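You operate a simulated robot arm through the tools that you are given. There is no shell and no other tool. Be economical: measure what you need, move in short steps, check, and stop when the job is done.

Carry out the task below with a simulated two-armed robot. There is one attempt and no reset: what you move stays moved.

TASK
Wind the lift table by hand to the level on the card.
Fine: isolator off first, brake off to wind, brake on again after; stay outside the guard while it moves.

The check looks at the end state, three seconds after you hand in, the way a careful person would. Anything else that was tipped, shoved, dropped, spilled or broken makes it a failure.

THE ROBOT
Two 7-joint arms with two-finger grippers on one trunk, hanging from a carriage that runs on a gantry, over the field with the corners [-2.752, 0.244], [-2.346, -0.864], [0.002, -0.004], [-0.404, 1.104] (x, y) and turns from -356 to 332 degrees about z. Base frame: it is fixed where the carriage stands at the start and does not move with it; the origin is on the floor, on the carriage's upright axis, x ahead of it, y to its left, z up. Readings come in m, degrees, newtons and seconds.
The left shoulder is at the start at [0, 0.236, 1.49], the right one opposite. With the tool pointing down near the work surface each hand reaches from about 0.1 to 0.68 m from the robot's upright axis, wherever it stands, measured 20 degrees to its own side. Places, roughly: brake lever [0.8, -0.4, 1.2]; lift handwheel [0.8, -0.4, 0.9]; lift isolator switch [0.5, -0.4, 0.9]; lift table [2.6, -0.6, 1]; safety bolt [1.2, -0.2, 0.9]. Payload 3.43 kg a hand.
The tool frame of a hand sits at the grasp point between the pads (the TCP): z along the fingers, y along the line on which they close. The tips reach 0.03 m beyond it. Largest opening 0.104 m; the body of the gripper starts 0.057 m behind the TCP.
Orientation is that of the tool frame in the base frame, as [roll, pitch, yaw] about the fixed x, y, z axes, in that order (R = Rz(yaw) Ry(pitch) Rx(roll)). With the fingers straight down and closing along the base's y, the tool's x points along the base's -x, its y along +y and its z along -z.

THE INTERFACE
- The arms move only by the tool nudge_tool. It takes "left_targets", "right_targets" or both (then of equal length, played together; a hand with none holds still); each is a list of rows, each a list of 7 numbers: the closure, from 0 (fully open) to 1 (shut), then the shift along the tool's x, y, z in units of 200 mm (1.0 is 200 mm), then the turn, a rotation vector about the tool's x, y, z in units of 60 degrees (1.0 is 60 degrees). In form: [[grip, tx, ty, tz, ax, ay, az], ...]. A call has 1 to 10 rows; each row is the pose to reach, as a shift and turn from the pose commanded when the call began, along the tool's axes at that moment. A call with a number of a shift or a turn outside -1 to 1 is refused whole. A row lasts 0.2 s, in which the tool goes at most 0.05 m and 8.6 degrees; a call with a longer step from one row to the next is refused whole, and so is a gripper value outside its range. A pose out of reach is approached as far as the arm can. The call stops where the force on the tool passes 40 N (or 10 N more than at its start, if that is more) or the arm is blocked; 0.2 s more then pass. Each finger travels about 0.045 m/s and halts on what it meets, pressing with about 45 N; the grip force reading is that of the motor and also rises with nothing between the fingers. The clock runs only during rows and for 0.2 s after the last one: add rows that repeat a pose to give the fingers time. It gives the time, the measured TCP pose, the force on the tool (base axes), the opening and the grip force at its end, in the units of the frame above (readings bear some noise), with the torque about the TCP (base axes, N m) and any sound that the robot's microphone picked up.
- Cameras (640 x 400 px; columns grow to the right, rows downward): "scene" is now at [0.2438, -0.0431, 1.6191]; the picture's right is [-0.67, -0.74, 0.00], its down [-0.63, 0.58, -0.51] and it looks along [0.38, -0.35, -0.86] (base axes); focal length 250 px, centre (320, 200). "left" rides on the left gripper at [0.067, -0.018, -0.09] in its tool frame; the picture's right is [0.25, 0.97, 0.00], its down [-0.73, 0.19, -0.66] and it looks along [-0.64, 0.17, 0.75] (tool axes); focal length 218 px, centre (320, 200). "right" rides on the right gripper at [0.067, 0.018, -0.09] in its tool frame; the picture's right is [-0.25, 0.97, 0.00], its down [-0.73, -0.19, -0.66] and it looks along [-0.64, -0.17, 0.75] (tool axes); focal length 218 px, centre (320, 200).
- snapshot(camera): a new picture of that camera. No time passes.
- move_column(by): slides the trunk up (or, below 0, down) by that many m; the arms and the scene camera ride with it, the base frame stays. It gives what a move gives, with no picture.
- base_move(legs): drives the robot by 1 to 6 legs, each [ahead, left, turn to the left] in m, m and degrees, along the robot's own axes; the way and the turn of a leg run together, so that a leg with both is an arc; at most 1.5 m and 180 degrees a leg. The arms and the cameras ride along, it lands a little off, and it stops where it bumps. It keeps to its track: a leg is cut to what the track allows. It gives what a move gives.
- pan_tilt(pan, tilt): turns the head with the scene camera to pan (to the left, within 86 degrees either way) and tilt (down, from -29 to 69), counted from straight ahead of the robot. It gives what a move gives.
- measure_at(camera, pixels): for up to 12 pixels [column, row] of the newest picture of that camera ("zoom" is the newest enlarged one), the place [x, y, z] in the base frame of the surface seen there, good to about 0.003 m, but the place of the scene camera against the robot may be out by one fixed shift of up to 0.012 m in any direction. No time passes.
- zoom(camera, box): a new picture of the part [left, top, right, bottom] of that camera's present view, enlarged. No time passes.
- hand_in(): hands the job in; it is judged then, once.

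Work in short steps. Measure before you move; look again where a grasp or a placing could have gone wrong, and mend it. You have 80 turns and 62 pictures in all, those below and enlarged ones among them. Open the grippers and draw the arms clear of the work before you hand the job in, unless the task says otherwise; then end with one line.

The tools are called after "Call:" as name(argument=value, ...) on one line, values as JSON. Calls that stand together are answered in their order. nudge_tool: Moves the arms, as the interface text tells. Its arguments: {"type":"object","properties":{"left_targets":{"type":"array"},"right_targets":{"type":"array"}},"required":[]} The other tools are called the same way: move_column (by) slides the trunk up or down; base_move (legs) drives the base; pan_tilt (pan, tilt) turns the head that bears the scene camera; snapshot (camera) takes a picture; measure_at (camera, pixels) gives the place of the surface under pixels of a picture; zoom (camera, box) takes an enlarged picture of a part of a camera's view; hand_in () hands the job in.

At the start:

```text
time: 0.0
left_ee_pos: [0.3288, 0.0107, 1.0007]
left_tool_rot: [179.9, 0.0, 179.9]
left_ft_force: [0.5, -0.5, 0.5]
left_wrist_torque: [-0.03, 0.02, -0.01]
left_grip_width: 0.104
left_grasp_force: 0.0
right_ee_pos: [0.3144, -0.357, 1.0007]
right_tool_rot: [-179.9, 0.0, -180.0]
right_ft_force: [-0.1, 0.0, 0.2]
right_wrist_torque: [0.0, 0.01, 0.02]
right_grip_width: 0.1038
right_grasp_force: 0.1
trunk travel left (down, up): [-0.4, 0.24]
robot x, y, heading: [0.0033, 0.0015, -0.3]
head pan, tilt: [-42.4, 59.2]
```

scene: 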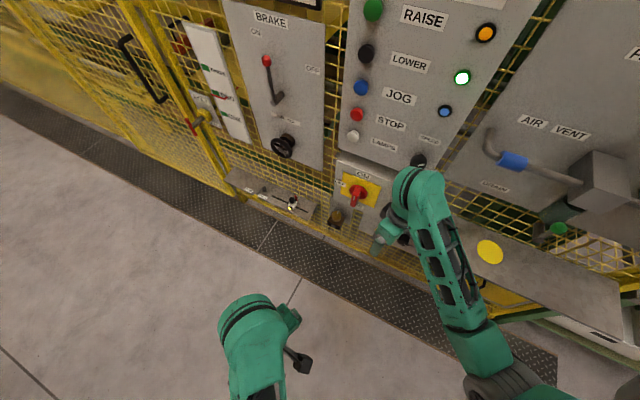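
right: 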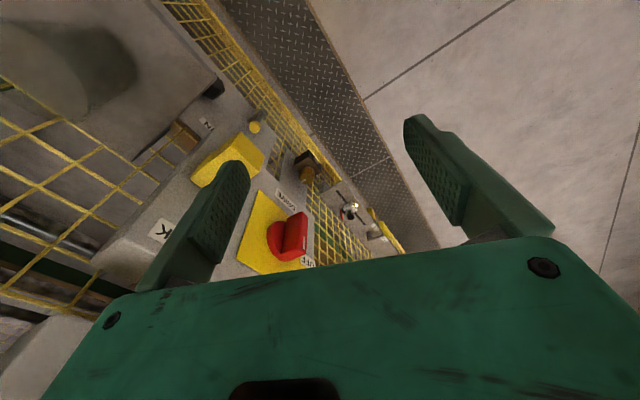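
left: 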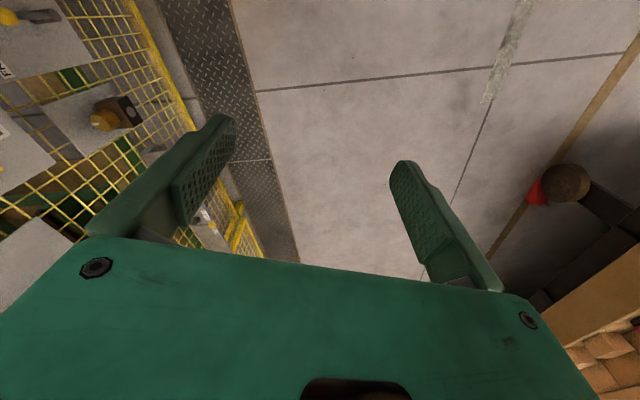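

The scene shows the brake panel, the isolator (358,190) and handwheel (283,146) on the guard. I take closer pictures and look for the card and the table.

Call:
zoom(camera="scene", box=[160, 0, 480, 240])

Call:
measure_at(camera="scene", pixels=[[266, 60], [279, 98], [283, 146], [358, 190], [240, 40], [310, 40], [240, 120], [310, 140], [345, 175], [292, 203], [220, 80], [337, 215]])

Call:
pan_tilt(pan=-40, tilt=25)

Call:
snapshot(camera="scene")

```text
1.67 times, centred on (320, 120) of scene
```

zoom: 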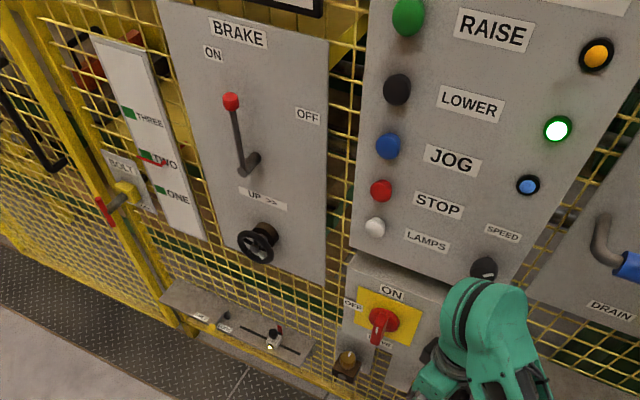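

```text
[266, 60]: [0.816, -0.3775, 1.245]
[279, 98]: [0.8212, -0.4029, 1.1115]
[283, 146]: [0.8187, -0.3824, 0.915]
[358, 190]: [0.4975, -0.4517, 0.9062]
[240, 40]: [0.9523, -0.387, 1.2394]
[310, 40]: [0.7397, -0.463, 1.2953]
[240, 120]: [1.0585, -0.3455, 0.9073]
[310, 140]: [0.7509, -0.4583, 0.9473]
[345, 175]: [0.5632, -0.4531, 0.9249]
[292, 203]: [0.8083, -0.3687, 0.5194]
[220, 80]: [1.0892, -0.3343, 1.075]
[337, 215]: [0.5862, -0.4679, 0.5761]
```

```text
time: 1.0
left_ee_pos: [0.3287, 0.0097, 1.0006]
left_tool_rot: [179.9, 0.0, -180.0]
left_ft_force: [-0.1, 0.7, -0.5]
left_wrist_torque: [-0.03, -0.01, -0.02]
left_grip_width: 0.104
left_grasp_force: 0.1
right_ee_pos: [0.3145, -0.356, 0.9993]
right_tool_rot: [-179.9, 0.0, -180.0]
right_ft_force: [0.9, -0.1, -0.9]
right_wrist_torque: [-0.01, -0.02, 0.02]
right_grip_width: 0.1038
right_grasp_force: 0.1
trunk travel left (down, up): [-0.4, 0.24]
robot x, y, heading: [0.0011, -0.0016, -0.4]
head pan, tilt: [-40.0, 25.0]
```

```text
57 pictures are left
```

scene: 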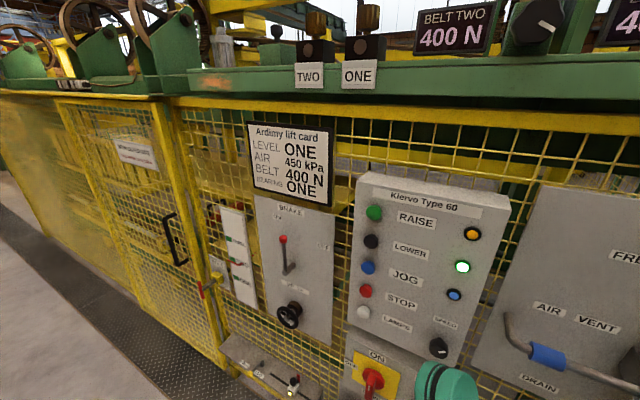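

The card reads LEVEL ONE. I zoom in on the card with the scale, and on the isolator.

Call:
zoom(camera="scene", box=[190, 100, 350, 400])

Call:
pan_tilt(pan=-43, tilt=45)

Call:
zoom(camera="scene", box=[280, 200, 440, 300])

Call:
zoom(camera="scene", box=[160, 60, 360, 260])

```text
1.33 times, centred on (270, 250) of scene
```

zoom: 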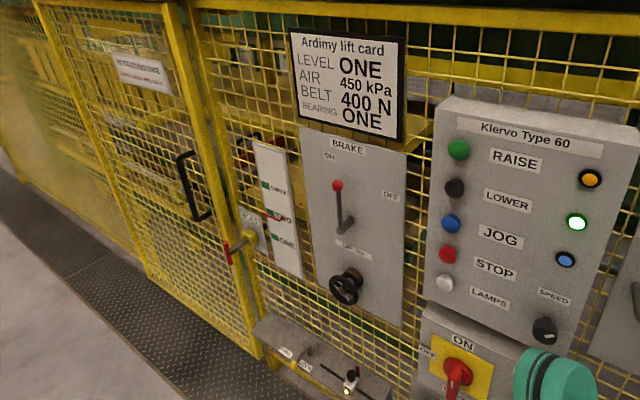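

```text
time: 1.8
left_ee_pos: [0.3293, 0.009, 0.9996]
left_tool_rot: [-180.0, 0.1, -180.0]
left_ft_force: [0.3, -1.1, -0.1]
left_wrist_torque: [0.0, 0.02, -0.03]
left_grip_width: 0.1041
left_grasp_force: 0.0
right_ee_pos: [0.3158, -0.3579, 1.0005]
right_tool_rot: [180.0, 0.1, -179.9]
right_ft_force: [-0.4, -0.1, 0.0]
right_wrist_torque: [0.05, -0.02, -0.05]
right_grip_width: 0.104
right_grasp_force: 0.1
trunk travel left (down, up): [-0.4, 0.24]
robot x, y, heading: [0.0018, -0.0018, -0.3]
head pan, tilt: [-43.0, 45.0]
```

```text
4.00 times, centred on (360, 250) of scene
```

zoom: 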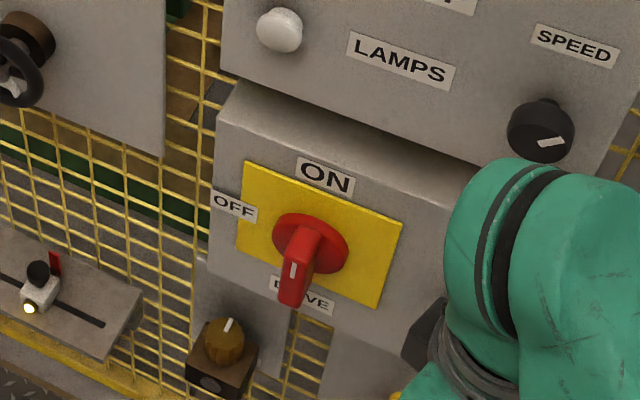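

```text
2.00 times, centred on (260, 160) of scene
```

zoom: 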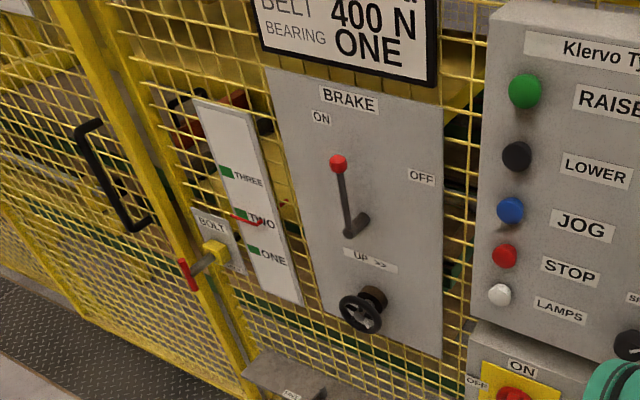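

Level ONE is the target and the pointer stands at TWO. ON is up, OFF to the left on the isolator; brake OFF is to the right; "UP >>" means clockwise raises. I back off from the panel and turn to face it (its normal is about -70° heading) so that the left arm can reach everything.

Call:
base_move(legs=[[-0.1, 0.28, 0], [0, 0, -69.7]])

Call:
pan_tilt(pan=20, tilt=35)

Call:
snapshot(camera="scene")

```text
time: 6.9
left_ee_pos: [0.0165, -0.0256, 0.9998]
left_tool_rot: [180.0, 0.1, 109.6]
left_ft_force: [0.0, -0.3, 0.3]
left_wrist_torque: [0.04, 0.01, 0.02]
left_grip_width: 0.1039
left_grasp_force: 0.0
right_ee_pos: [-0.333, -0.1368, 1.0]
right_tool_rot: [180.0, 0.0, 109.6]
right_ft_force: [-0.3, 0.2, 0.1]
right_wrist_torque: [-0.04, 0.03, -0.01]
right_grip_width: 0.104
right_grasp_force: 0.0
trunk travel left (down, up): [-0.4, 0.24]
robot x, y, heading: [-0.1028, 0.2814, -70.4]
head pan, tilt: [-43.0, 45.0]
```

```text
time: 8.3
left_ee_pos: [0.0165, -0.0277, 0.9989]
left_tool_rot: [180.0, 0.0, 109.6]
left_ft_force: [0.7, 0.2, 0.2]
left_wrist_torque: [0.01, 0.0, 0.02]
left_grip_width: 0.1042
left_grasp_force: 0.0
right_ee_pos: [-0.3327, -0.1361, 0.9996]
right_tool_rot: [180.0, -0.1, 109.5]
right_ft_force: [0.7, 0.2, 0.4]
right_wrist_torque: [0.0, -0.03, 0.01]
right_grip_width: 0.1038
right_grasp_force: 0.2
trunk travel left (down, up): [-0.4, 0.24]
robot x, y, heading: [-0.1019, 0.2798, -70.4]
head pan, tilt: [20.0, 35.0]
```

```text
53 pictures are left
```

scene: 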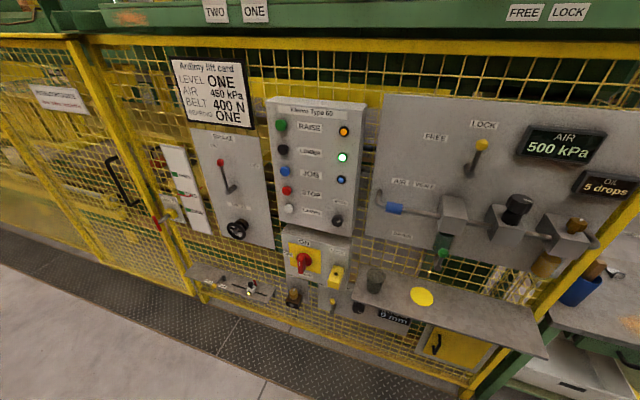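

Facing the panel now. I zoom on the isolator and brake areas and measure key points, then pitch the left hand to horizontal.

Call:
zoom(camera="scene", box=[200, 140, 360, 300])

Call:
nudge_tool(left_targets=[[0, 0, 0, 0, 0, -0.14, 0], [0, 0, 0, 0, 0, -0.28, 0], [0, 0, 0, 0, 0, -0.42, 0], [0, 0, 0, 0, 0, -0.56, 0], [0, 0, 0, 0, 0, -0.7, 0], [0, 0, 0, 0, 0, -0.84, 0], [0, 0, 0, 0, 0, -0.98, 0]])

```text
2.50 times, centred on (280, 220) of scene
```

zoom: 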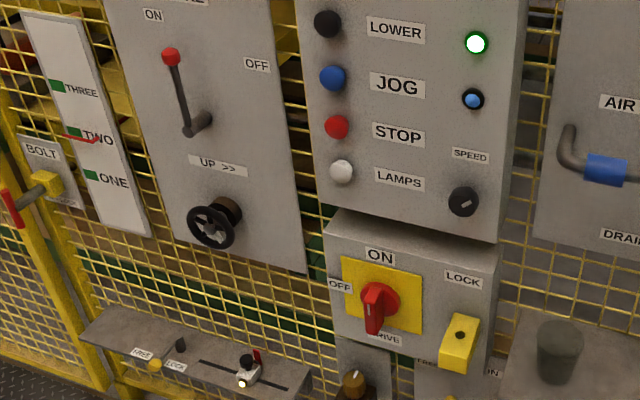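

```text
time: 9.9
left_ee_pos: [0.0174, -0.0275, 1.0005]
left_tool_rot: [-179.9, 59.0, 109.5]
left_ft_force: [0.4, 0.6, -0.5]
left_wrist_torque: [0.02, 0.01, -0.03]
left_grip_width: 0.1041
left_grasp_force: 0.1
right_ee_pos: [-0.3324, -0.1359, 0.999]
right_tool_rot: [-180.0, -0.1, 109.5]
right_ft_force: [0.5, -0.2, -0.4]
right_wrist_torque: [0.02, 0.0, 0.03]
right_grip_width: 0.1039
right_grasp_force: 0.0
trunk travel left (down, up): [-0.4, 0.24]
robot x, y, heading: [-0.1022, 0.2776, -70.4]
head pan, tilt: [20.0, 35.0]
```

Measure points in the zoomed picture and finish the pitch to horizontal.

Call:
measure_at(camera="zoom", pixels=[[171, 57], [186, 131], [200, 118], [192, 222], [231, 222], [211, 206], [213, 247], [372, 320], [377, 290], [390, 296], [355, 270], [412, 290]])

Call:
nudge_tool(left_targets=[[0, 0, 0, 0, 0, -0.14, 0], [0, 0, 0, 0, 0, -0.28, 0], [0, 0, 0, 0, 0, -0.42, 0], [0, 0, 0, 0, 0, -0.515, 0], [0, 0, 0, 0, 0, -0.515, 0]])

Call:
snapshot(camera="left")

Call:
zoom(camera="scene", box=[190, 220, 310, 320])

```text
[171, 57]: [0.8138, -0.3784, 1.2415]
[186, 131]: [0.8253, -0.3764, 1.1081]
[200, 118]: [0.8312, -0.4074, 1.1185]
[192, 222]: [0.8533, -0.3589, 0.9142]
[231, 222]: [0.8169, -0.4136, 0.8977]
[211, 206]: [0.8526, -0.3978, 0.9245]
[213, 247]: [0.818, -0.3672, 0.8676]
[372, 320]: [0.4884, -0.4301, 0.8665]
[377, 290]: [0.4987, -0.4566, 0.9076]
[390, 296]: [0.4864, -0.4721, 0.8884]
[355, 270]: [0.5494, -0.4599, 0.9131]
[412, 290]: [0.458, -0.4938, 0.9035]
```

```text
time: 11.1
left_ee_pos: [0.0165, -0.0267, 1.0]
left_tool_rot: [-179.0, 89.8, 110.5]
left_ft_force: [-0.1, -0.2, 0.7]
left_wrist_torque: [-0.01, 0.0, -0.01]
left_grip_width: 0.1043
left_grasp_force: 0.0
right_ee_pos: [-0.3332, -0.1355, 0.9999]
right_tool_rot: [179.9, 0.1, 109.5]
right_ft_force: [-0.9, 0.1, -0.8]
right_wrist_torque: [-0.01, -0.01, 0.0]
right_grip_width: 0.1041
right_grasp_force: 0.0
trunk travel left (down, up): [-0.4, 0.24]
robot x, y, heading: [-0.1005, 0.283, -70.4]
head pan, tilt: [20.0, 35.0]
```

```text
51 pictures are left
```

left: 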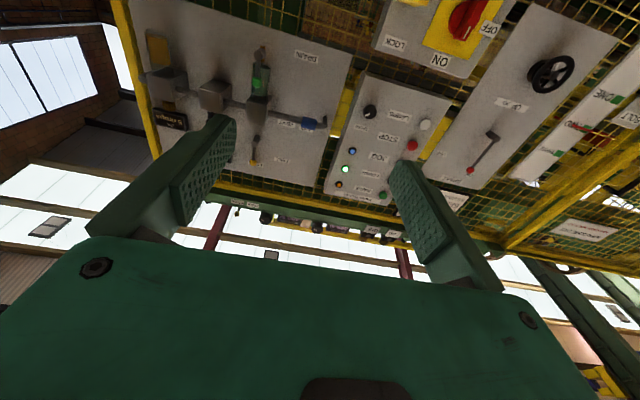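

```text
4.00 times, centred on (250, 270) of scene
```

zoom: 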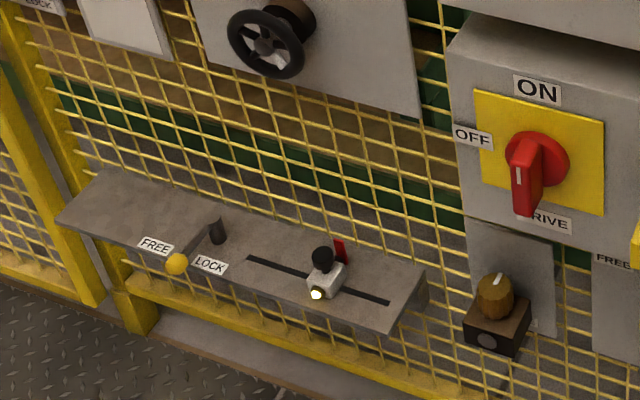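

Measure the isolator bar in detail on this last zoom.

Call:
measure_at(camera="zoom", pixels=[[517, 175], [525, 205], [522, 160], [537, 140], [540, 185], [512, 205], [480, 100], [600, 128], [481, 170], [603, 205], [560, 150], [518, 146]])

Call:
zoom(camera="left", box=[380, 0, 620, 150])

```text
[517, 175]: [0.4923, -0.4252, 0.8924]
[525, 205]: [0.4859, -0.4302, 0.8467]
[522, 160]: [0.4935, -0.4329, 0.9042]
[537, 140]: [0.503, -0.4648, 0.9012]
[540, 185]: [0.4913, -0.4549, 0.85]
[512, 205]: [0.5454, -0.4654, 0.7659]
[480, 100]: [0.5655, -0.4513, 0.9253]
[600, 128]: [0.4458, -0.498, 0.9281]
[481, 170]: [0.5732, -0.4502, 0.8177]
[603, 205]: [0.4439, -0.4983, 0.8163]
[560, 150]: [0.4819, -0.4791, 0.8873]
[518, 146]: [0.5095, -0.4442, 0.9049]
```

```text
2.67 times, centred on (500, 75) of left
```

zoom: 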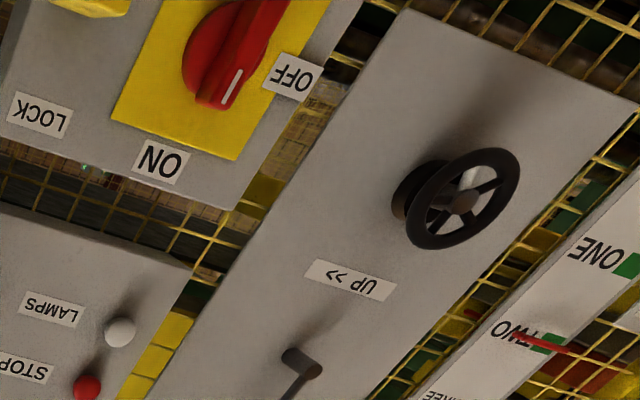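

Cross-check the camera offset with the left hand camera on the same points.

Call:
measure_at(camera="zoom", pixels=[[232, 88], [162, 162], [228, 30], [463, 200], [497, 155], [515, 205], [430, 245], [415, 190], [300, 362], [120, 331], [88, 386], [466, 150]])

Call:
zoom(camera="scene", box=[200, 140, 360, 300])

Call:
measure_at(camera="zoom", pixels=[[379, 257], [368, 308], [337, 128], [342, 172], [210, 229], [191, 222], [231, 235], [222, 207], [206, 246], [171, 57], [160, 10], [262, 20]])

```text
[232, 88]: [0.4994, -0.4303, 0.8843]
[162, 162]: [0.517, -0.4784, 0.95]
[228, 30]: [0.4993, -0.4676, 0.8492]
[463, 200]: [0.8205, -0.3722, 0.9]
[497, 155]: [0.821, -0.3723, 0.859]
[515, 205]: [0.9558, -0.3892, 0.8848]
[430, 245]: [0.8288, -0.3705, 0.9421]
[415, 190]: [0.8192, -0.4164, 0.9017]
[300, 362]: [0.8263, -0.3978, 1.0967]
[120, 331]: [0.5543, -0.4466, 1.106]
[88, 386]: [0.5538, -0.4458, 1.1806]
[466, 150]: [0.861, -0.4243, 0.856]
```

```text
2.50 times, centred on (280, 220) of scene
```

zoom: 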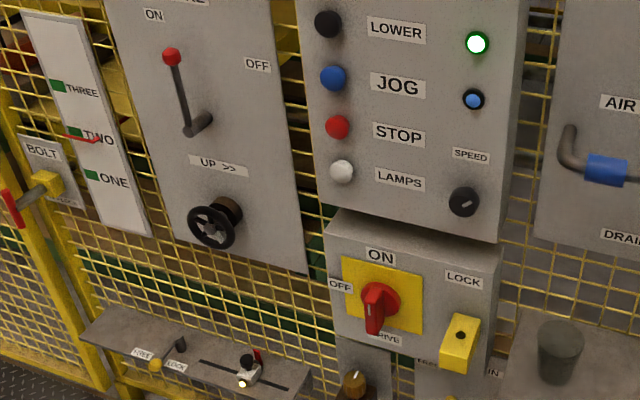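

```text
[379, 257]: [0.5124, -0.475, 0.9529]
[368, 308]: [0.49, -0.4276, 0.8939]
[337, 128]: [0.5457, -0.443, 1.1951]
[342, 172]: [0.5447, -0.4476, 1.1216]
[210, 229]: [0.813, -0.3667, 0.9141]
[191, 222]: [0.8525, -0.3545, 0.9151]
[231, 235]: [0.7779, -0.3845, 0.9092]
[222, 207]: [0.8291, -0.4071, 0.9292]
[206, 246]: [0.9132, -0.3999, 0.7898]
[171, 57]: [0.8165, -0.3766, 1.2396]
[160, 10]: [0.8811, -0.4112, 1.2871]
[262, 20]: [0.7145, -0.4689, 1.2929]
```

The hand camera and scene differ by about (+.007,-.004,-.008); I use the hand-corrected values. Now drive ahead toward the panel and lower the column a bit.

Call:
base_move(legs=[[0.26, 0, 0.4]])

Call:
move_column(by=-0.2)

Call:
snapshot(camera="left")

Call:
snapshot(camera="scene")

```text
time: 12.9
left_ee_pos: [0.1083, -0.2717, 0.9991]
left_tool_rot: [176.8, 89.7, 106.9]
left_ft_force: [0.7, -0.5, 0.6]
left_wrist_torque: [0.02, 0.01, -0.03]
left_grip_width: 0.1038
left_grasp_force: 0.1
right_ee_pos: [-0.2427, -0.3832, 1.0006]
right_tool_rot: [-179.9, 0.1, 109.9]
right_ft_force: [-0.3, -0.1, 0.3]
right_wrist_torque: [0.0, -0.01, -0.04]
right_grip_width: 0.1039
right_grasp_force: 0.2
trunk travel left (down, up): [-0.4, 0.24]
robot x, y, heading: [-0.0164, 0.0402, -70.0]
head pan, tilt: [20.0, 35.0]
```

```text
time: 15.1
left_ee_pos: [0.1065, -0.2702, 0.7995]
left_tool_rot: [178.4, 89.7, 108.4]
left_ft_force: [0.3, -0.3, 0.1]
left_wrist_torque: [-0.03, 0.0, 0.01]
left_grip_width: 0.1041
left_grasp_force: 0.1
right_ee_pos: [-0.2416, -0.3829, 0.8003]
right_tool_rot: [-180.0, 0.1, 109.9]
right_ft_force: [0.0, 0.1, -0.9]
right_wrist_torque: [0.0, -0.04, -0.02]
right_grip_width: 0.1039
right_grasp_force: 0.2
trunk travel left (down, up): [-0.2, 0.44]
robot x, y, heading: [-0.0132, 0.0342, -70.0]
head pan, tilt: [20.0, 35.0]
```

```text
47 pictures are left
```

left: 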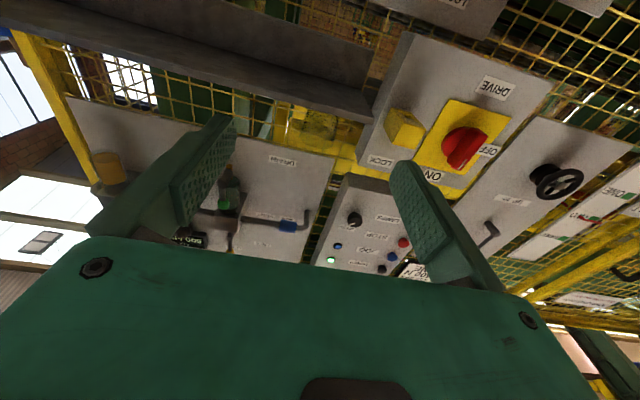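

```text
46 pictures are left
```

scene: 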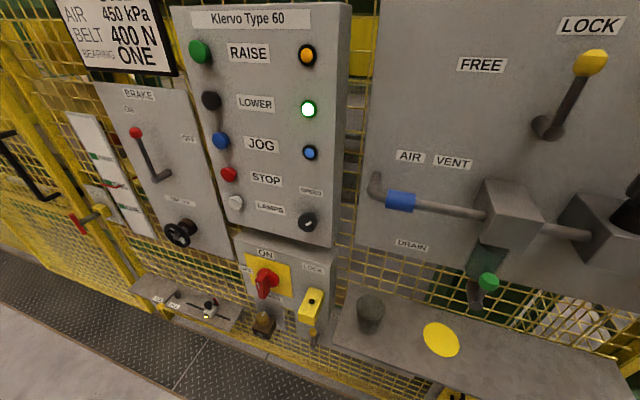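

Measure the isolator bar precisely from the hand camera.

Call:
zoom(camera="left", box=[390, 70, 550, 200])

```text
3.08 times, centred on (470, 135) of left
```

zoom: 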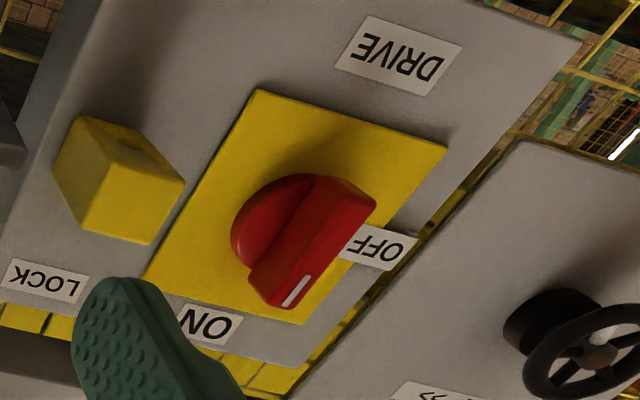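

Call:
measure_at(camera="zoom", pixels=[[368, 208], [340, 195], [295, 290], [325, 250], [285, 300], [310, 215], [262, 268], [260, 220], [258, 95], [440, 148], [300, 320], [125, 215]])

```text
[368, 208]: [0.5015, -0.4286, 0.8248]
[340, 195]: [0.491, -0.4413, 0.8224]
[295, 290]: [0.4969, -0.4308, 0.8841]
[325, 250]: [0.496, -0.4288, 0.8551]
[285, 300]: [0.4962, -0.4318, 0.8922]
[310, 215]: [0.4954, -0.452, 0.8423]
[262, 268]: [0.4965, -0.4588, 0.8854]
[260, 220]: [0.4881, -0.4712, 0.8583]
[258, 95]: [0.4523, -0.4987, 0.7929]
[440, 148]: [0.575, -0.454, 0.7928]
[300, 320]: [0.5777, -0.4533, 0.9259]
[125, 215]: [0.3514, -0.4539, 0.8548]
```

Isolator axis: lateral .320, z .8595, bar front at depth -.574. I move the left hand left in free space, up and a little ahead.

Call:
nudge_tool(left_targets=[[0, -0.06, 0.2, 0.06, 0, 0, 0], [0, -0.12, 0.4, 0.12, 0, 0, 0], [0, -0.18, 0.6, 0.18, 0, 0, 0], [0, -0.24, 0.8, 0.24, 0, 0, 0], [0, -0.3, 1.0, 0.3, 0, 0, 0], [0, -0.3, 1.0, 0.3, 0, 0, 0]])

Call:
nudge_tool(left_targets=[[0, 0, 0.2, 0.1, 0, 0, 0], [0, 0, 0.4, 0.2, 0, 0, 0], [0, 0, 0.56, 0.3, 0, 0, 0], [0, 0, 0.56, 0.4, 0, 0, 0], [0, 0, 0.56, 0.4, 0, 0, 0]])

Call:
snapshot(camera="scene")

Call:
snapshot(camera="left")

```text
time: 16.5
left_ee_pos: [0.3162, -0.2589, 0.86]
left_tool_rot: [175.4, 89.7, 105.4]
left_ft_force: [0.2, 0.2, 0.2]
left_wrist_torque: [0.01, 0.01, 0.01]
left_grip_width: 0.1039
left_grasp_force: 0.1
right_ee_pos: [-0.243, -0.3827, 0.799]
right_tool_rot: [179.9, 0.1, 109.9]
right_ft_force: [0.3, 0.1, 0.9]
right_wrist_torque: [0.03, -0.06, -0.04]
right_grip_width: 0.1041
right_grasp_force: 0.0
trunk travel left (down, up): [-0.2, 0.44]
robot x, y, heading: [-0.0149, 0.0322, -69.8]
head pan, tilt: [20.0, 35.0]
```

```text
time: 17.7
left_ee_pos: [0.4473, -0.2957, 0.8592]
left_tool_rot: [172.4, 89.7, 102.3]
left_ft_force: [0.2, 0.4, 0.3]
left_wrist_torque: [0.02, -0.02, -0.02]
left_grip_width: 0.1038
left_grasp_force: 0.0
left hand out of reach, approached as far as the arm can: row 1
right_ee_pos: [-0.2424, -0.3812, 0.7996]
right_tool_rot: [179.9, 0.0, 109.9]
right_ft_force: [-0.6, 0.1, 0.0]
right_wrist_torque: [0.01, -0.02, -0.02]
right_grip_width: 0.1041
right_grasp_force: 0.0
trunk travel left (down, up): [-0.2, 0.44]
robot x, y, heading: [-0.0179, 0.0317, -69.9]
head pan, tilt: [20.0, 35.0]
```

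```text
44 pictures are left
```

scene: 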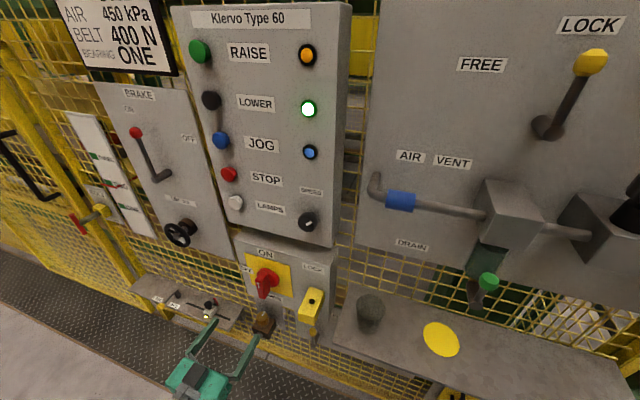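

```text
43 pictures are left
```

left: 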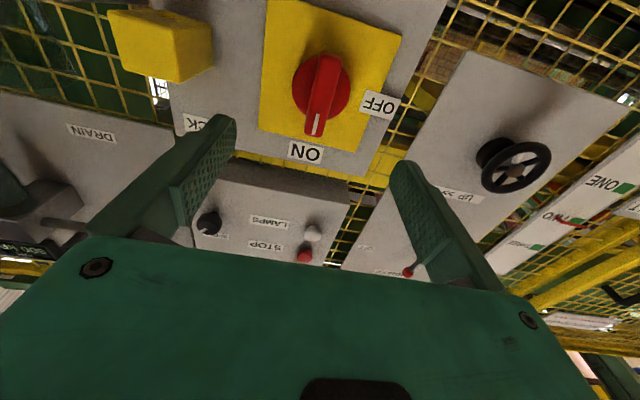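

Aligned laterally (s .319, z .859); the bar is centred between the fingers. I go ahead .135 m, open.

Call:
nudge_tool(left_targets=[[0, 0, 0, 0.15, 0, 0, 0], [0, 0, 0, 0.3, 0, 0, 0], [0, 0, 0, 0.45, 0, 0, 0], [0, 0, 0, 0.6, 0, 0, 0], [0, 0, 0, 0.68, 0, 0, 0], [0, 0, 0, 0.68, 0, 0, 0]])

Call:
snapshot(camera="left")

```text
time: 19.1
left_ee_pos: [0.4944, -0.426, 0.8588]
left_tool_rot: [173.4, 89.6, 103.3]
left_ft_force: [0.3, 0.3, 1.1]
left_wrist_torque: [-0.02, -0.07, 0.01]
left_grip_width: 0.1039
left_grasp_force: 0.0
right_ee_pos: [-0.2424, -0.3823, 0.7997]
right_tool_rot: [-180.0, 0.0, 109.9]
right_ft_force: [1.1, 0.5, -0.2]
right_wrist_torque: [0.01, -0.01, 0.0]
right_grip_width: 0.1041
right_grasp_force: 0.0
trunk travel left (down, up): [-0.2, 0.44]
robot x, y, heading: [-0.0169, 0.0369, -70.0]
head pan, tilt: [20.0, 35.0]
```

```text
42 pictures are left
```

left: 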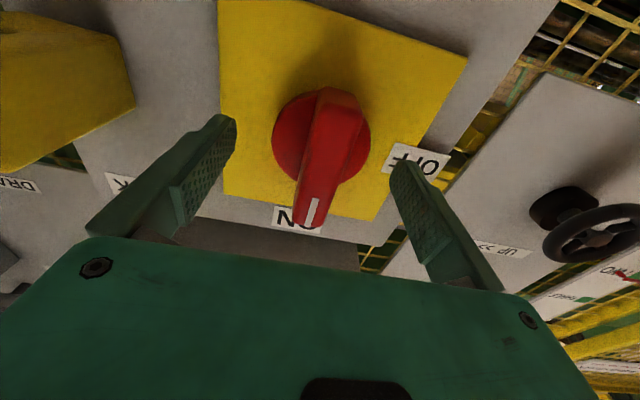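

The bar lies between the open fingers. I close on it.

Call:
nudge_tool(left_targets=[[1, 0, 0, 0, 0, 0, 0], [1, 0, 0, 0, 0, 0, 0], [1, 0, 0, 0, 0, 0, 0], [1, 0, 0, 0, 0, 0, 0], [1, 0, 0, 0, 0, 0, 0], [1, 0, 0, 0, 0, 0, 0], [1, 0, 0, 0, 0, 0, 0]])

Call:
snapshot(camera="left")

```text
time: 20.7
left_ee_pos: [0.4958, -0.4246, 0.8591]
left_tool_rot: [169.5, 89.7, 99.4]
left_ft_force: [3.6, -0.6, -1.9]
left_wrist_torque: [-0.23, -0.04, 0.28]
left_grip_width: 0.0218
left_grasp_force: 45.0
right_ee_pos: [-0.2404, -0.3823, 0.7992]
right_tool_rot: [-179.9, 0.0, 110.0]
right_ft_force: [0.5, 0.6, 0.1]
right_wrist_torque: [0.02, -0.01, -0.01]
right_grip_width: 0.1041
right_grasp_force: 0.0
trunk travel left (down, up): [-0.2, 0.44]
robot x, y, heading: [-0.015, 0.0329, -70.3]
head pan, tilt: [20.0, 35.0]
```

```text
41 pictures are left
```

left: 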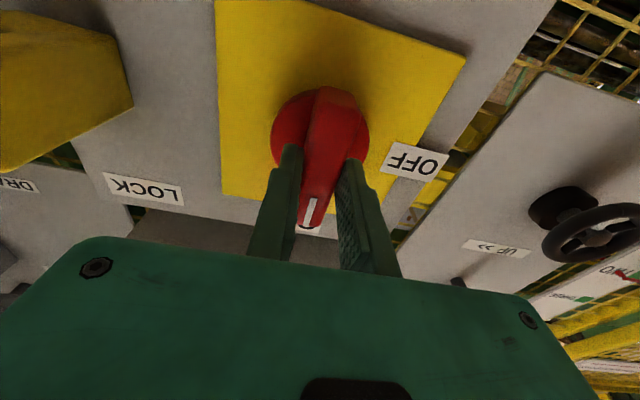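

The bar is gripped (opening .022). I turn it counterclockwise (−z about the tool) 56° first.

Call:
nudge_tool(left_targets=[[1, 0, 0, 0, 0, 0, -0.1], [1, 0, 0, 0, 0, 0, -0.22], [1, 0, 0, 0, 0, 0, -0.34], [1, 0, 0, 0, 0, 0, -0.46], [1, 0, 0, 0, 0, 0, -0.58], [1, 0, 0, 0, 0, 0, -0.7], [1, 0, 0, 0, 0, 0, -0.82], [1, 0, 0, 0, 0, 0, -0.94]])

Call:
snapshot(camera="left")

```text
time: 22.5
left_ee_pos: [0.4959, -0.4247, 0.8603]
left_tool_rot: [-90.3, 33.5, -160.2]
left_ft_force: [1.7, 3.3, 3.0]
left_wrist_torque: [0.15, 0.08, -0.65]
left_grip_width: 0.0215
left_grasp_force: 45.2
right_ee_pos: [-0.2413, -0.3816, 0.7999]
right_tool_rot: [-180.0, -0.1, 110.0]
right_ft_force: [0.9, 0.2, 0.0]
right_wrist_torque: [0.03, 0.02, 0.0]
right_grip_width: 0.104
right_grasp_force: 0.0
trunk travel left (down, up): [-0.2, 0.44]
robot x, y, heading: [-0.0143, 0.0361, -70.2]
head pan, tilt: [20.0, 35.0]
```

```text
40 pictures are left
```

left: 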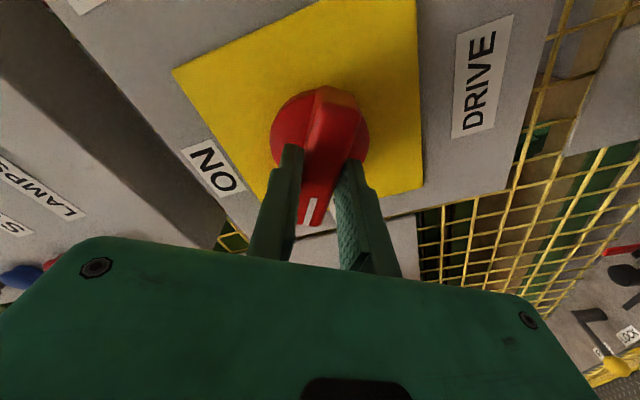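

The knob turns along. Another 34° to OFF.

Call:
nudge_tool(left_targets=[[1, 0, 0, 0, 0, 0, -0.12], [1, 0, 0, 0, 0, 0, -0.24], [1, 0, 0, 0, 0, 0, -0.36], [1, 0, 0, 0, 0, 0, -0.48], [1, 0, 0, 0, 0, 0, -0.57], [1, 0, 0, 0, 0, 0, -0.57]])

Call:
snapshot(camera="left")

Call:
snapshot(camera="scene")

```text
time: 23.9
left_ee_pos: [0.4953, -0.4235, 0.8613]
left_tool_rot: [-90.2, -0.6, -160.2]
left_ft_force: [-1.7, 3.8, 8.1]
left_wrist_torque: [-0.33, -0.9, -0.44]
left_grip_width: 0.0216
left_grasp_force: 44.8
right_ee_pos: [-0.2422, -0.3831, 0.7987]
right_tool_rot: [-179.9, 0.0, 109.9]
right_ft_force: [0.5, -0.4, 0.1]
right_wrist_torque: [0.01, 0.01, 0.0]
right_grip_width: 0.1041
right_grasp_force: 0.1
trunk travel left (down, up): [-0.2, 0.44]
robot x, y, heading: [-0.0169, 0.0353, -69.6]
head pan, tilt: [20.0, 35.0]
```

```text
39 pictures are left
```

left: 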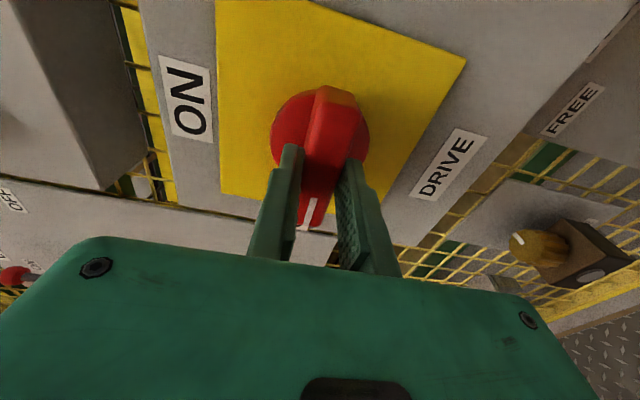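

```text
38 pictures are left
```

scene: 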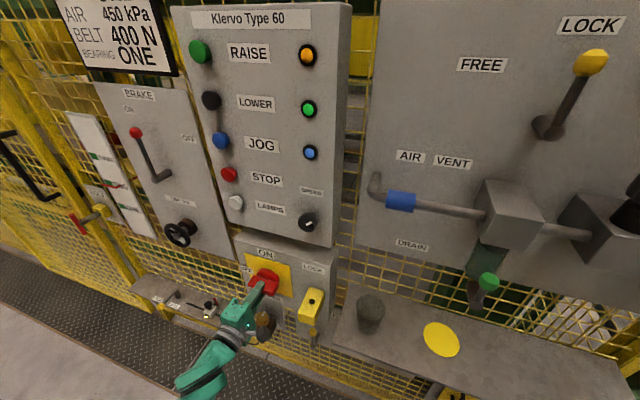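

The panel lamp went out: isolator off. Open and draw back.

Call:
nudge_tool(left_targets=[[0, 0, 0, 0, 0, 0, 0], [0, 0, 0, 0, 0, 0, 0], [0, 0, 0, 0, 0, 0, 0], [0, 0, 0, 0, 0, 0, 0], [0, 0, 0, 0, 0, 0, 0], [0, 0, 0, -0.2, 0, 0, 0], [0, 0, 0, -0.4, 0, 0, 0], [0, 0, 0, -0.6, 0, 0, 0], [0, 0, 0, -0.8, 0, 0, 0]])

Call:
zoom(camera="scene", box=[60, 80, 340, 320])

```text
time: 25.9
left_ee_pos: [0.4369, -0.2694, 0.8567]
left_tool_rot: [-90.5, -0.6, -160.1]
left_ft_force: [0.3, 0.6, 0.1]
left_wrist_torque: [-0.02, -0.01, 0.03]
left_grip_width: 0.1039
left_grasp_force: 0.2
left hand out of reach, approached as far as the arm can: row 8
right_ee_pos: [-0.2452, -0.3785, 0.7993]
right_tool_rot: [180.0, -0.1, 109.9]
right_ft_force: [0.0, 0.8, 0.5]
right_wrist_torque: [-0.08, -0.06, 0.02]
right_grip_width: 0.104
right_grasp_force: 0.0
trunk travel left (down, up): [-0.2, 0.44]
robot x, y, heading: [-0.0174, 0.0374, -70.1]
head pan, tilt: [20.0, 35.0]
```

```text
1.67 times, centred on (200, 200) of scene
```

zoom: 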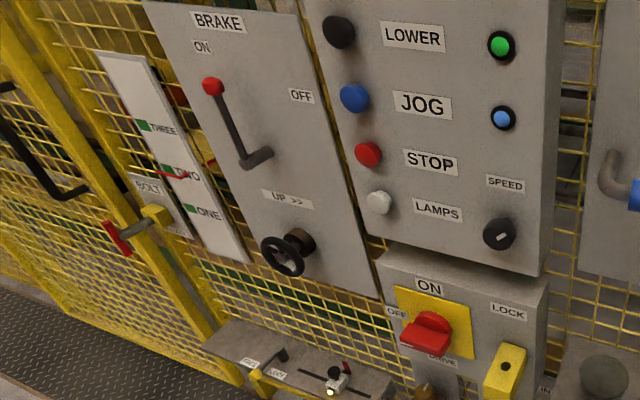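

Isolator at OFF, green lamp dark. Measure brake lever and labels and the wheel from this picture.

Call:
measure_at(camera="zoom", pixels=[[203, 46], [301, 96], [212, 87], [230, 122], [248, 160], [265, 153], [262, 250], [303, 262], [283, 257], [280, 240], [288, 275], [432, 335]])

Call:
snapshot(camera="left")

```text
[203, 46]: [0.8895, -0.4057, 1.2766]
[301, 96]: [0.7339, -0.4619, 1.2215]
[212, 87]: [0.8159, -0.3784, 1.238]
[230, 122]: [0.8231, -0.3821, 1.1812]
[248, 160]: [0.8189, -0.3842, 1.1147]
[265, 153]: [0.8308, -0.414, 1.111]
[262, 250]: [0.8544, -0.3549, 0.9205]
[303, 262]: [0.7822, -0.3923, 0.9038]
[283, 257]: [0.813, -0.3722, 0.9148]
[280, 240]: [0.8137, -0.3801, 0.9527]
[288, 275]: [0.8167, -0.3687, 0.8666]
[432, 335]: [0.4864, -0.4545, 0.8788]
```

```text
36 pictures are left
```

left: 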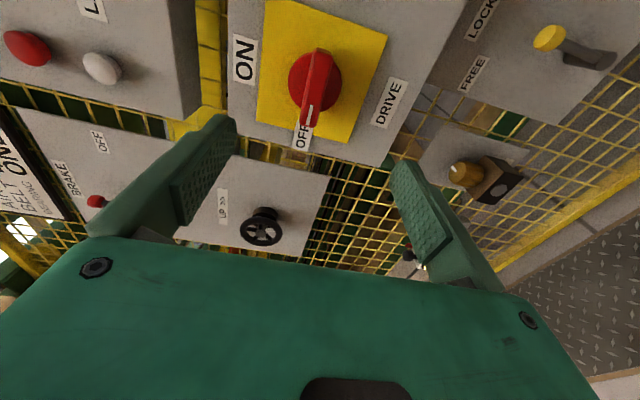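

Brake knob at about s .643, n −.641, z 1.23; pivot below it, z≈1.105. I move the left hand up and left, unrolling it back.

Call:
nudge_tool(left_targets=[[0, -0.16, -0.16, 0, 0, 0, 0.12], [0, -0.32, -0.32, 0, 0, 0, 0.24], [0, -0.48, -0.48, 0, 0, 0, 0.36], [0, -0.64, -0.64, 0, 0, 0, 0.48], [0, -0.8, -0.8, 0, 0, 0, 0.6], [0, -0.96, -0.96, 0, 0, 0, 0.72], [0, -1, -1, 0, 0, 0, 0.84], [0, -1, -1, 0, 0, 0, 0.96]])

Call:
nudge_tool(left_targets=[[0, 0, 0, 0, 0, 0, 0.13], [0, 0, 0, 0, 0, 0, 0.26], [0, 0, 0, 0, 0, 0, 0.39], [0, 0, 0, 0, 0, 0, 0.54], [0, 0, 0, 0, 0, 0, 0.54]])

```text
time: 27.7
left_ee_pos: [0.6306, -0.2068, 1.0568]
left_tool_rot: [-90.6, 57.1, -160.4]
left_ft_force: [0.0, 0.1, -0.4]
left_wrist_torque: [0.03, 0.02, 0.0]
left_grip_width: 0.1039
left_grasp_force: 0.1
right_ee_pos: [-0.242, -0.3825, 0.7992]
right_tool_rot: [180.0, 0.0, 109.8]
right_ft_force: [-0.1, -0.3, -0.2]
right_wrist_torque: [0.0, -0.02, -0.01]
right_grip_width: 0.104
right_grasp_force: 0.1
trunk travel left (down, up): [-0.2, 0.44]
robot x, y, heading: [-0.0147, 0.0335, -70.1]
head pan, tilt: [20.0, 35.0]
```

```text
refused: row 4 steps farther than a row can; nothing moved
```

Finish the unroll and then look.

Call:
nudge_tool(left_targets=[[0, 0, 0, 0, 0, 0, 0.13], [0, 0, 0, 0, 0, 0, 0.26], [0, 0, 0, 0, 0, 0, 0.39], [0, 0, 0, 0, 0, 0, 0.52], [0, 0, 0, 0, 0, 0, 0.545]])

Call:
nudge_tool(left_targets=[[0, -0.2, 0.1, 0, 0, 0, 0], [0, -0.4, 0.22, 0, 0, 0, 0], [0, -0.6, 0.34, 0, 0, 0, 0], [0, -0.8, 0.46, 0, 0, 0, 0], [0, -0.87, 0.6, 0, 0, 0, 0], [0, -0.87, 0.62, 0, 0, 0, 0]])

Call:
snapshot(camera="left")

Call:
snapshot(camera="scene")

```text
time: 28.9
left_ee_pos: [0.6303, -0.2055, 1.0573]
left_tool_rot: [-145.7, 89.6, 144.2]
left_ft_force: [0.1, -0.2, -0.3]
left_wrist_torque: [0.02, 0.01, 0.03]
left_grip_width: 0.104
left_grasp_force: 0.2
right_ee_pos: [-0.2425, -0.382, 0.8006]
right_tool_rot: [180.0, 0.0, 109.9]
right_ft_force: [-0.5, -0.9, 0.0]
right_wrist_torque: [0.06, 0.0, 0.01]
right_grip_width: 0.1037
right_grasp_force: 0.0
trunk travel left (down, up): [-0.2, 0.44]
robot x, y, heading: [-0.0143, 0.0343, -69.9]
head pan, tilt: [20.0, 35.0]
```

```text
time: 30.3
left_ee_pos: [0.747, -0.164, 1.2306]
left_tool_rot: [-129.9, 89.6, 160.1]
left_ft_force: [0.0, 0.2, 0.2]
left_wrist_torque: [0.01, 0.05, 0.01]
left_grip_width: 0.1042
left_grasp_force: 0.1
right_ee_pos: [-0.2427, -0.3822, 0.7993]
right_tool_rot: [180.0, 0.0, 109.9]
right_ft_force: [0.6, -0.1, -0.4]
right_wrist_torque: [0.0, 0.01, 0.0]
right_grip_width: 0.104
right_grasp_force: 0.0
trunk travel left (down, up): [-0.2, 0.44]
robot x, y, heading: [-0.0131, 0.0353, -70.1]
head pan, tilt: [20.0, 35.0]
```

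```text
35 pictures are left
```

left: 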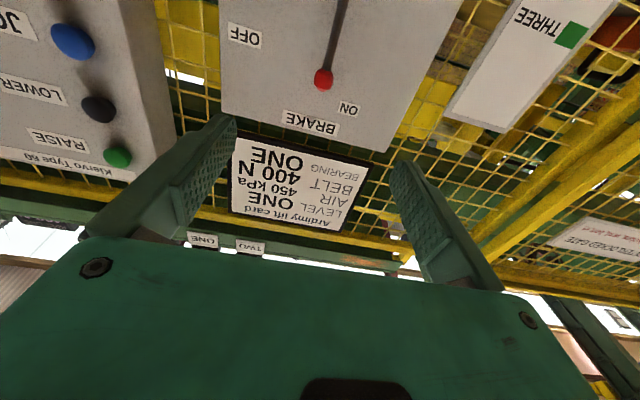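

```text
34 pictures are left
```

scene: 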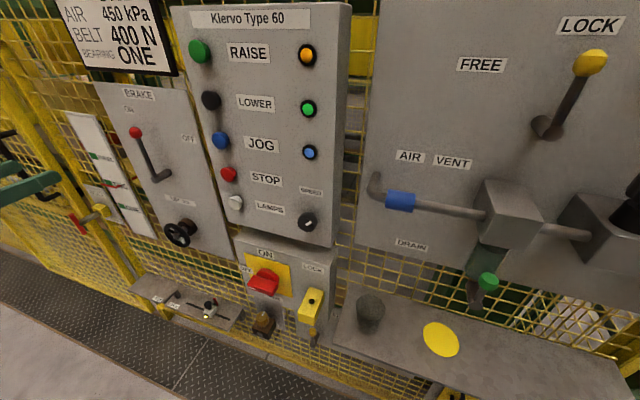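

Measure the knob from the hand camera.

Call:
measure_at(camera="left", pixels=[[323, 78], [320, 84], [330, 40], [323, 70], [245, 37], [350, 108]])

```text
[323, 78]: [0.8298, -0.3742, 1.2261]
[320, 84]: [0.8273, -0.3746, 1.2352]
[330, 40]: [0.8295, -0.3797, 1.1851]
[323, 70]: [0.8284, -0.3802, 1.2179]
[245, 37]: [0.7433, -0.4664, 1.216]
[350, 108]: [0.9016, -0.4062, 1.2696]
```

Knob centre s≈.651, n≈−.648, z 1.228. Approach open by .2 m, then the rest.

Call:
nudge_tool(left_targets=[[0, 0, 0.025, 0.2, 0, 0, 0], [0, 0, 0.025, 0.4, 0, 0, 0], [0, 0.01, 0.025, 0.6, 0, 0, 0], [0, 0.01, 0.025, 0.75, 0, 0, 0], [0, 0.01, 0.025, 0.9, 0, 0, 0], [0, 0.01, 0.025, 0.9, 0, 0, 0]])

Call:
snapshot(camera="left")

```text
time: 31.7
left_ee_pos: [0.8138, -0.3313, 1.2277]
left_tool_rot: [-137.0, 89.7, 152.9]
left_ft_force: [0.0, -0.6, 0.8]
left_wrist_torque: [-0.02, 0.04, 0.0]
left_grip_width: 0.1038
left_grasp_force: 0.0
right_ee_pos: [-0.2435, -0.3824, 0.7988]
right_tool_rot: [180.0, 0.1, 109.9]
right_ft_force: [0.2, 0.1, -0.3]
right_wrist_torque: [-0.02, 0.0, -0.02]
right_grip_width: 0.104
right_grasp_force: 0.1
trunk travel left (down, up): [-0.2, 0.44]
robot x, y, heading: [-0.015, 0.0387, -69.8]
head pan, tilt: [20.0, 35.0]
```

```text
33 pictures are left
```

left: 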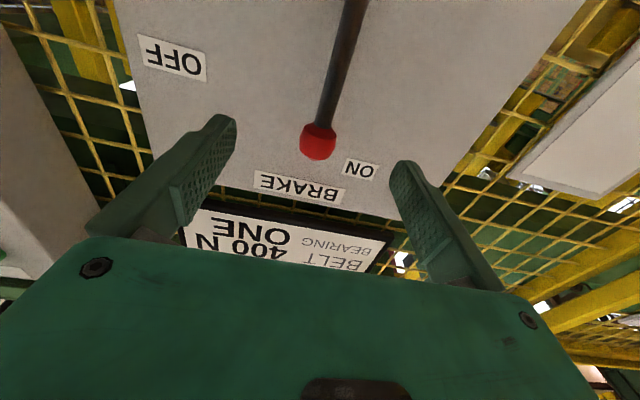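

Go ahead another .055 and close on the knob.

Call:
nudge_tool(left_targets=[[0, 0, 0, 0.14, 0, 0, 0], [0, 0, 0, 0.27, 0, 0, 0], [0, 0, 0, 0.27, 0, 0, 0], [1, 0, 0, 0.27, 0, 0, 0], [1, 0, 0, 0.27, 0, 0, 0], [1, 0, 0, 0.27, 0, 0, 0], [1, 0, 0, 0.27, 0, 0, 0], [1, 0, 0, 0.27, 0, 0, 0], [1, 0, 0, 0.27, 0, 0, 0]])

Call:
snapshot(camera="left")

```text
time: 33.7
left_ee_pos: [0.8332, -0.3832, 1.2289]
left_tool_rot: [-128.0, 89.6, 161.8]
left_ft_force: [-2.9, -3.3, 0.8]
left_wrist_torque: [0.01, 0.03, -0.03]
left_grip_width: 0.0259
left_grasp_force: 42.0
right_ee_pos: [-0.2419, -0.3825, 0.7997]
right_tool_rot: [179.9, 0.0, 109.9]
right_ft_force: [-0.2, 0.6, -0.4]
right_wrist_torque: [0.01, 0.0, 0.03]
right_grip_width: 0.1041
right_grasp_force: 0.0
trunk travel left (down, up): [-0.2, 0.44]
robot x, y, heading: [-0.0153, 0.0353, -70.1]
head pan, tilt: [20.0, 35.0]
```

```text
32 pictures are left
```

left: 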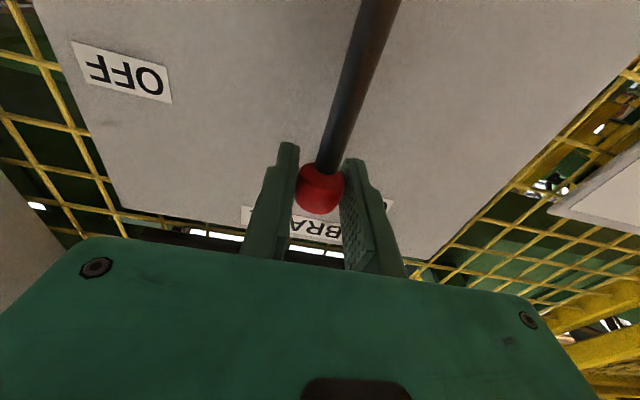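

Knob gripped. I swing it clockwise (to the right) about the pivot by 40°, turning the tool along.

Call:
nudge_tool(left_targets=[[1, 0, -0.087, 0, 0, 0, 0.133], [1, 0.01, -0.173, 0, 0, 0, 0.267], [1, 0.033, -0.257, 0, 0, 0, 0.4], [1, 0.068, -0.336, 0, 0, 0, 0.533], [1, 0.113, -0.411, 0, 0, 0, 0.667]])

Call:
snapshot(camera="left")

```text
time: 34.9
left_ee_pos: [0.7578, -0.4102, 1.2008]
left_tool_rot: [90.9, 50.3, 20.8]
left_ft_force: [14.1, -12.2, -14.6]
left_wrist_torque: [0.01, 0.23, 0.32]
left_grip_width: 0.0258
left_grasp_force: 45.0
right_ee_pos: [-0.2417, -0.3834, 0.8002]
right_tool_rot: [180.0, 0.0, 110.0]
right_ft_force: [0.6, 0.3, 0.0]
right_wrist_torque: [0.02, 0.0, -0.01]
right_grip_width: 0.1042
right_grasp_force: 0.1
trunk travel left (down, up): [-0.2, 0.44]
robot x, y, heading: [-0.0139, 0.0347, -69.9]
head pan, tilt: [20.0, 35.0]
```

```text
31 pictures are left
```

left: 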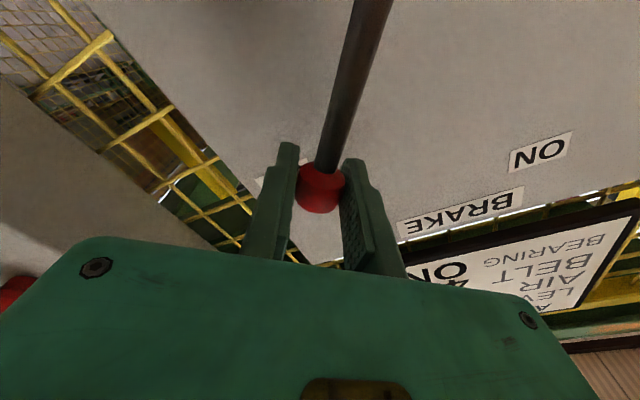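

The forces are radial only (pivot a little off), no stop yet. I correct the circle (pivot s .652, z 1.101, R .128) and go on to 55°.

Call:
nudge_tool(left_targets=[[1, 0.032, -0.102, 0.01, 0, 0, 0.117], [1, 0.049, -0.19, 0.015, 0, 0, 0.25]])

Call:
snapshot(camera="scene")

```text
time: 35.5
left_ee_pos: [0.7387, -0.4176, 1.1821]
left_tool_rot: [89.6, 34.6, 20.0]
left_ft_force: [15.1, 6.4, 8.3]
left_wrist_torque: [-0.15, 0.33, 0.11]
left_grip_width: 0.0259
left_grasp_force: 44.9
right_ee_pos: [-0.2381, -0.381, 0.7998]
right_tool_rot: [179.8, 0.0, 109.9]
right_ft_force: [-0.2, -0.8, -0.1]
right_wrist_torque: [-0.05, 0.0, 0.02]
right_grip_width: 0.1039
right_grasp_force: 0.0
trunk travel left (down, up): [-0.2, 0.44]
robot x, y, heading: [-0.0166, 0.0346, -69.9]
head pan, tilt: [20.0, 35.0]
```

```text
30 pictures are left
```

scene: 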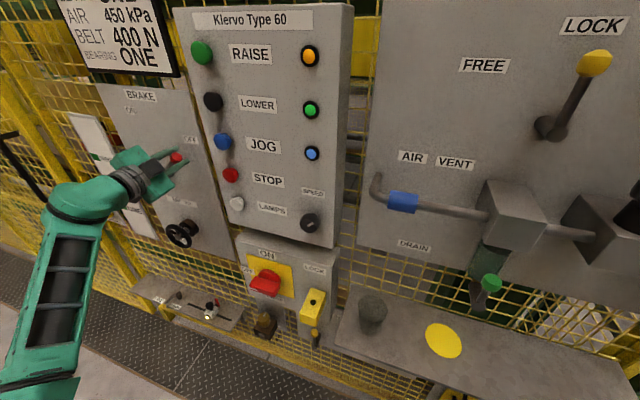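

The lever resists at about 51° (17 N back along the swing). A small push more tells whether that is the stop.

Call:
nudge_tool(left_targets=[[1, 0.005, -0.035, 0, 0, 0, 0.05], [1, 0.005, -0.035, 0, 0, 0, 0.05]])

```text
time: 36.1
left_ee_pos: [0.7387, -0.4171, 1.1824]
left_tool_rot: [88.8, 31.2, 20.2]
left_ft_force: [19.3, -3.4, 8.4]
left_wrist_torque: [0.22, 0.25, 0.73]
left_grip_width: 0.0258
left_grasp_force: 45.2
right_ee_pos: [-0.2371, -0.3856, 0.7994]
right_tool_rot: [179.9, 0.3, 110.0]
right_ft_force: [-1.3, 0.2, 0.2]
right_wrist_torque: [0.03, -0.02, -0.01]
right_grip_width: 0.1038
right_grasp_force: 0.1
trunk travel left (down, up): [-0.2, 0.44]
robot x, y, heading: [-0.0137, 0.0374, -69.6]
head pan, tilt: [20.0, 35.0]
stopped in row 2 (left hand): the force on the tool passed its limit at 41 N (the readings are from after the stop); the commanded pose is now the measured one
```

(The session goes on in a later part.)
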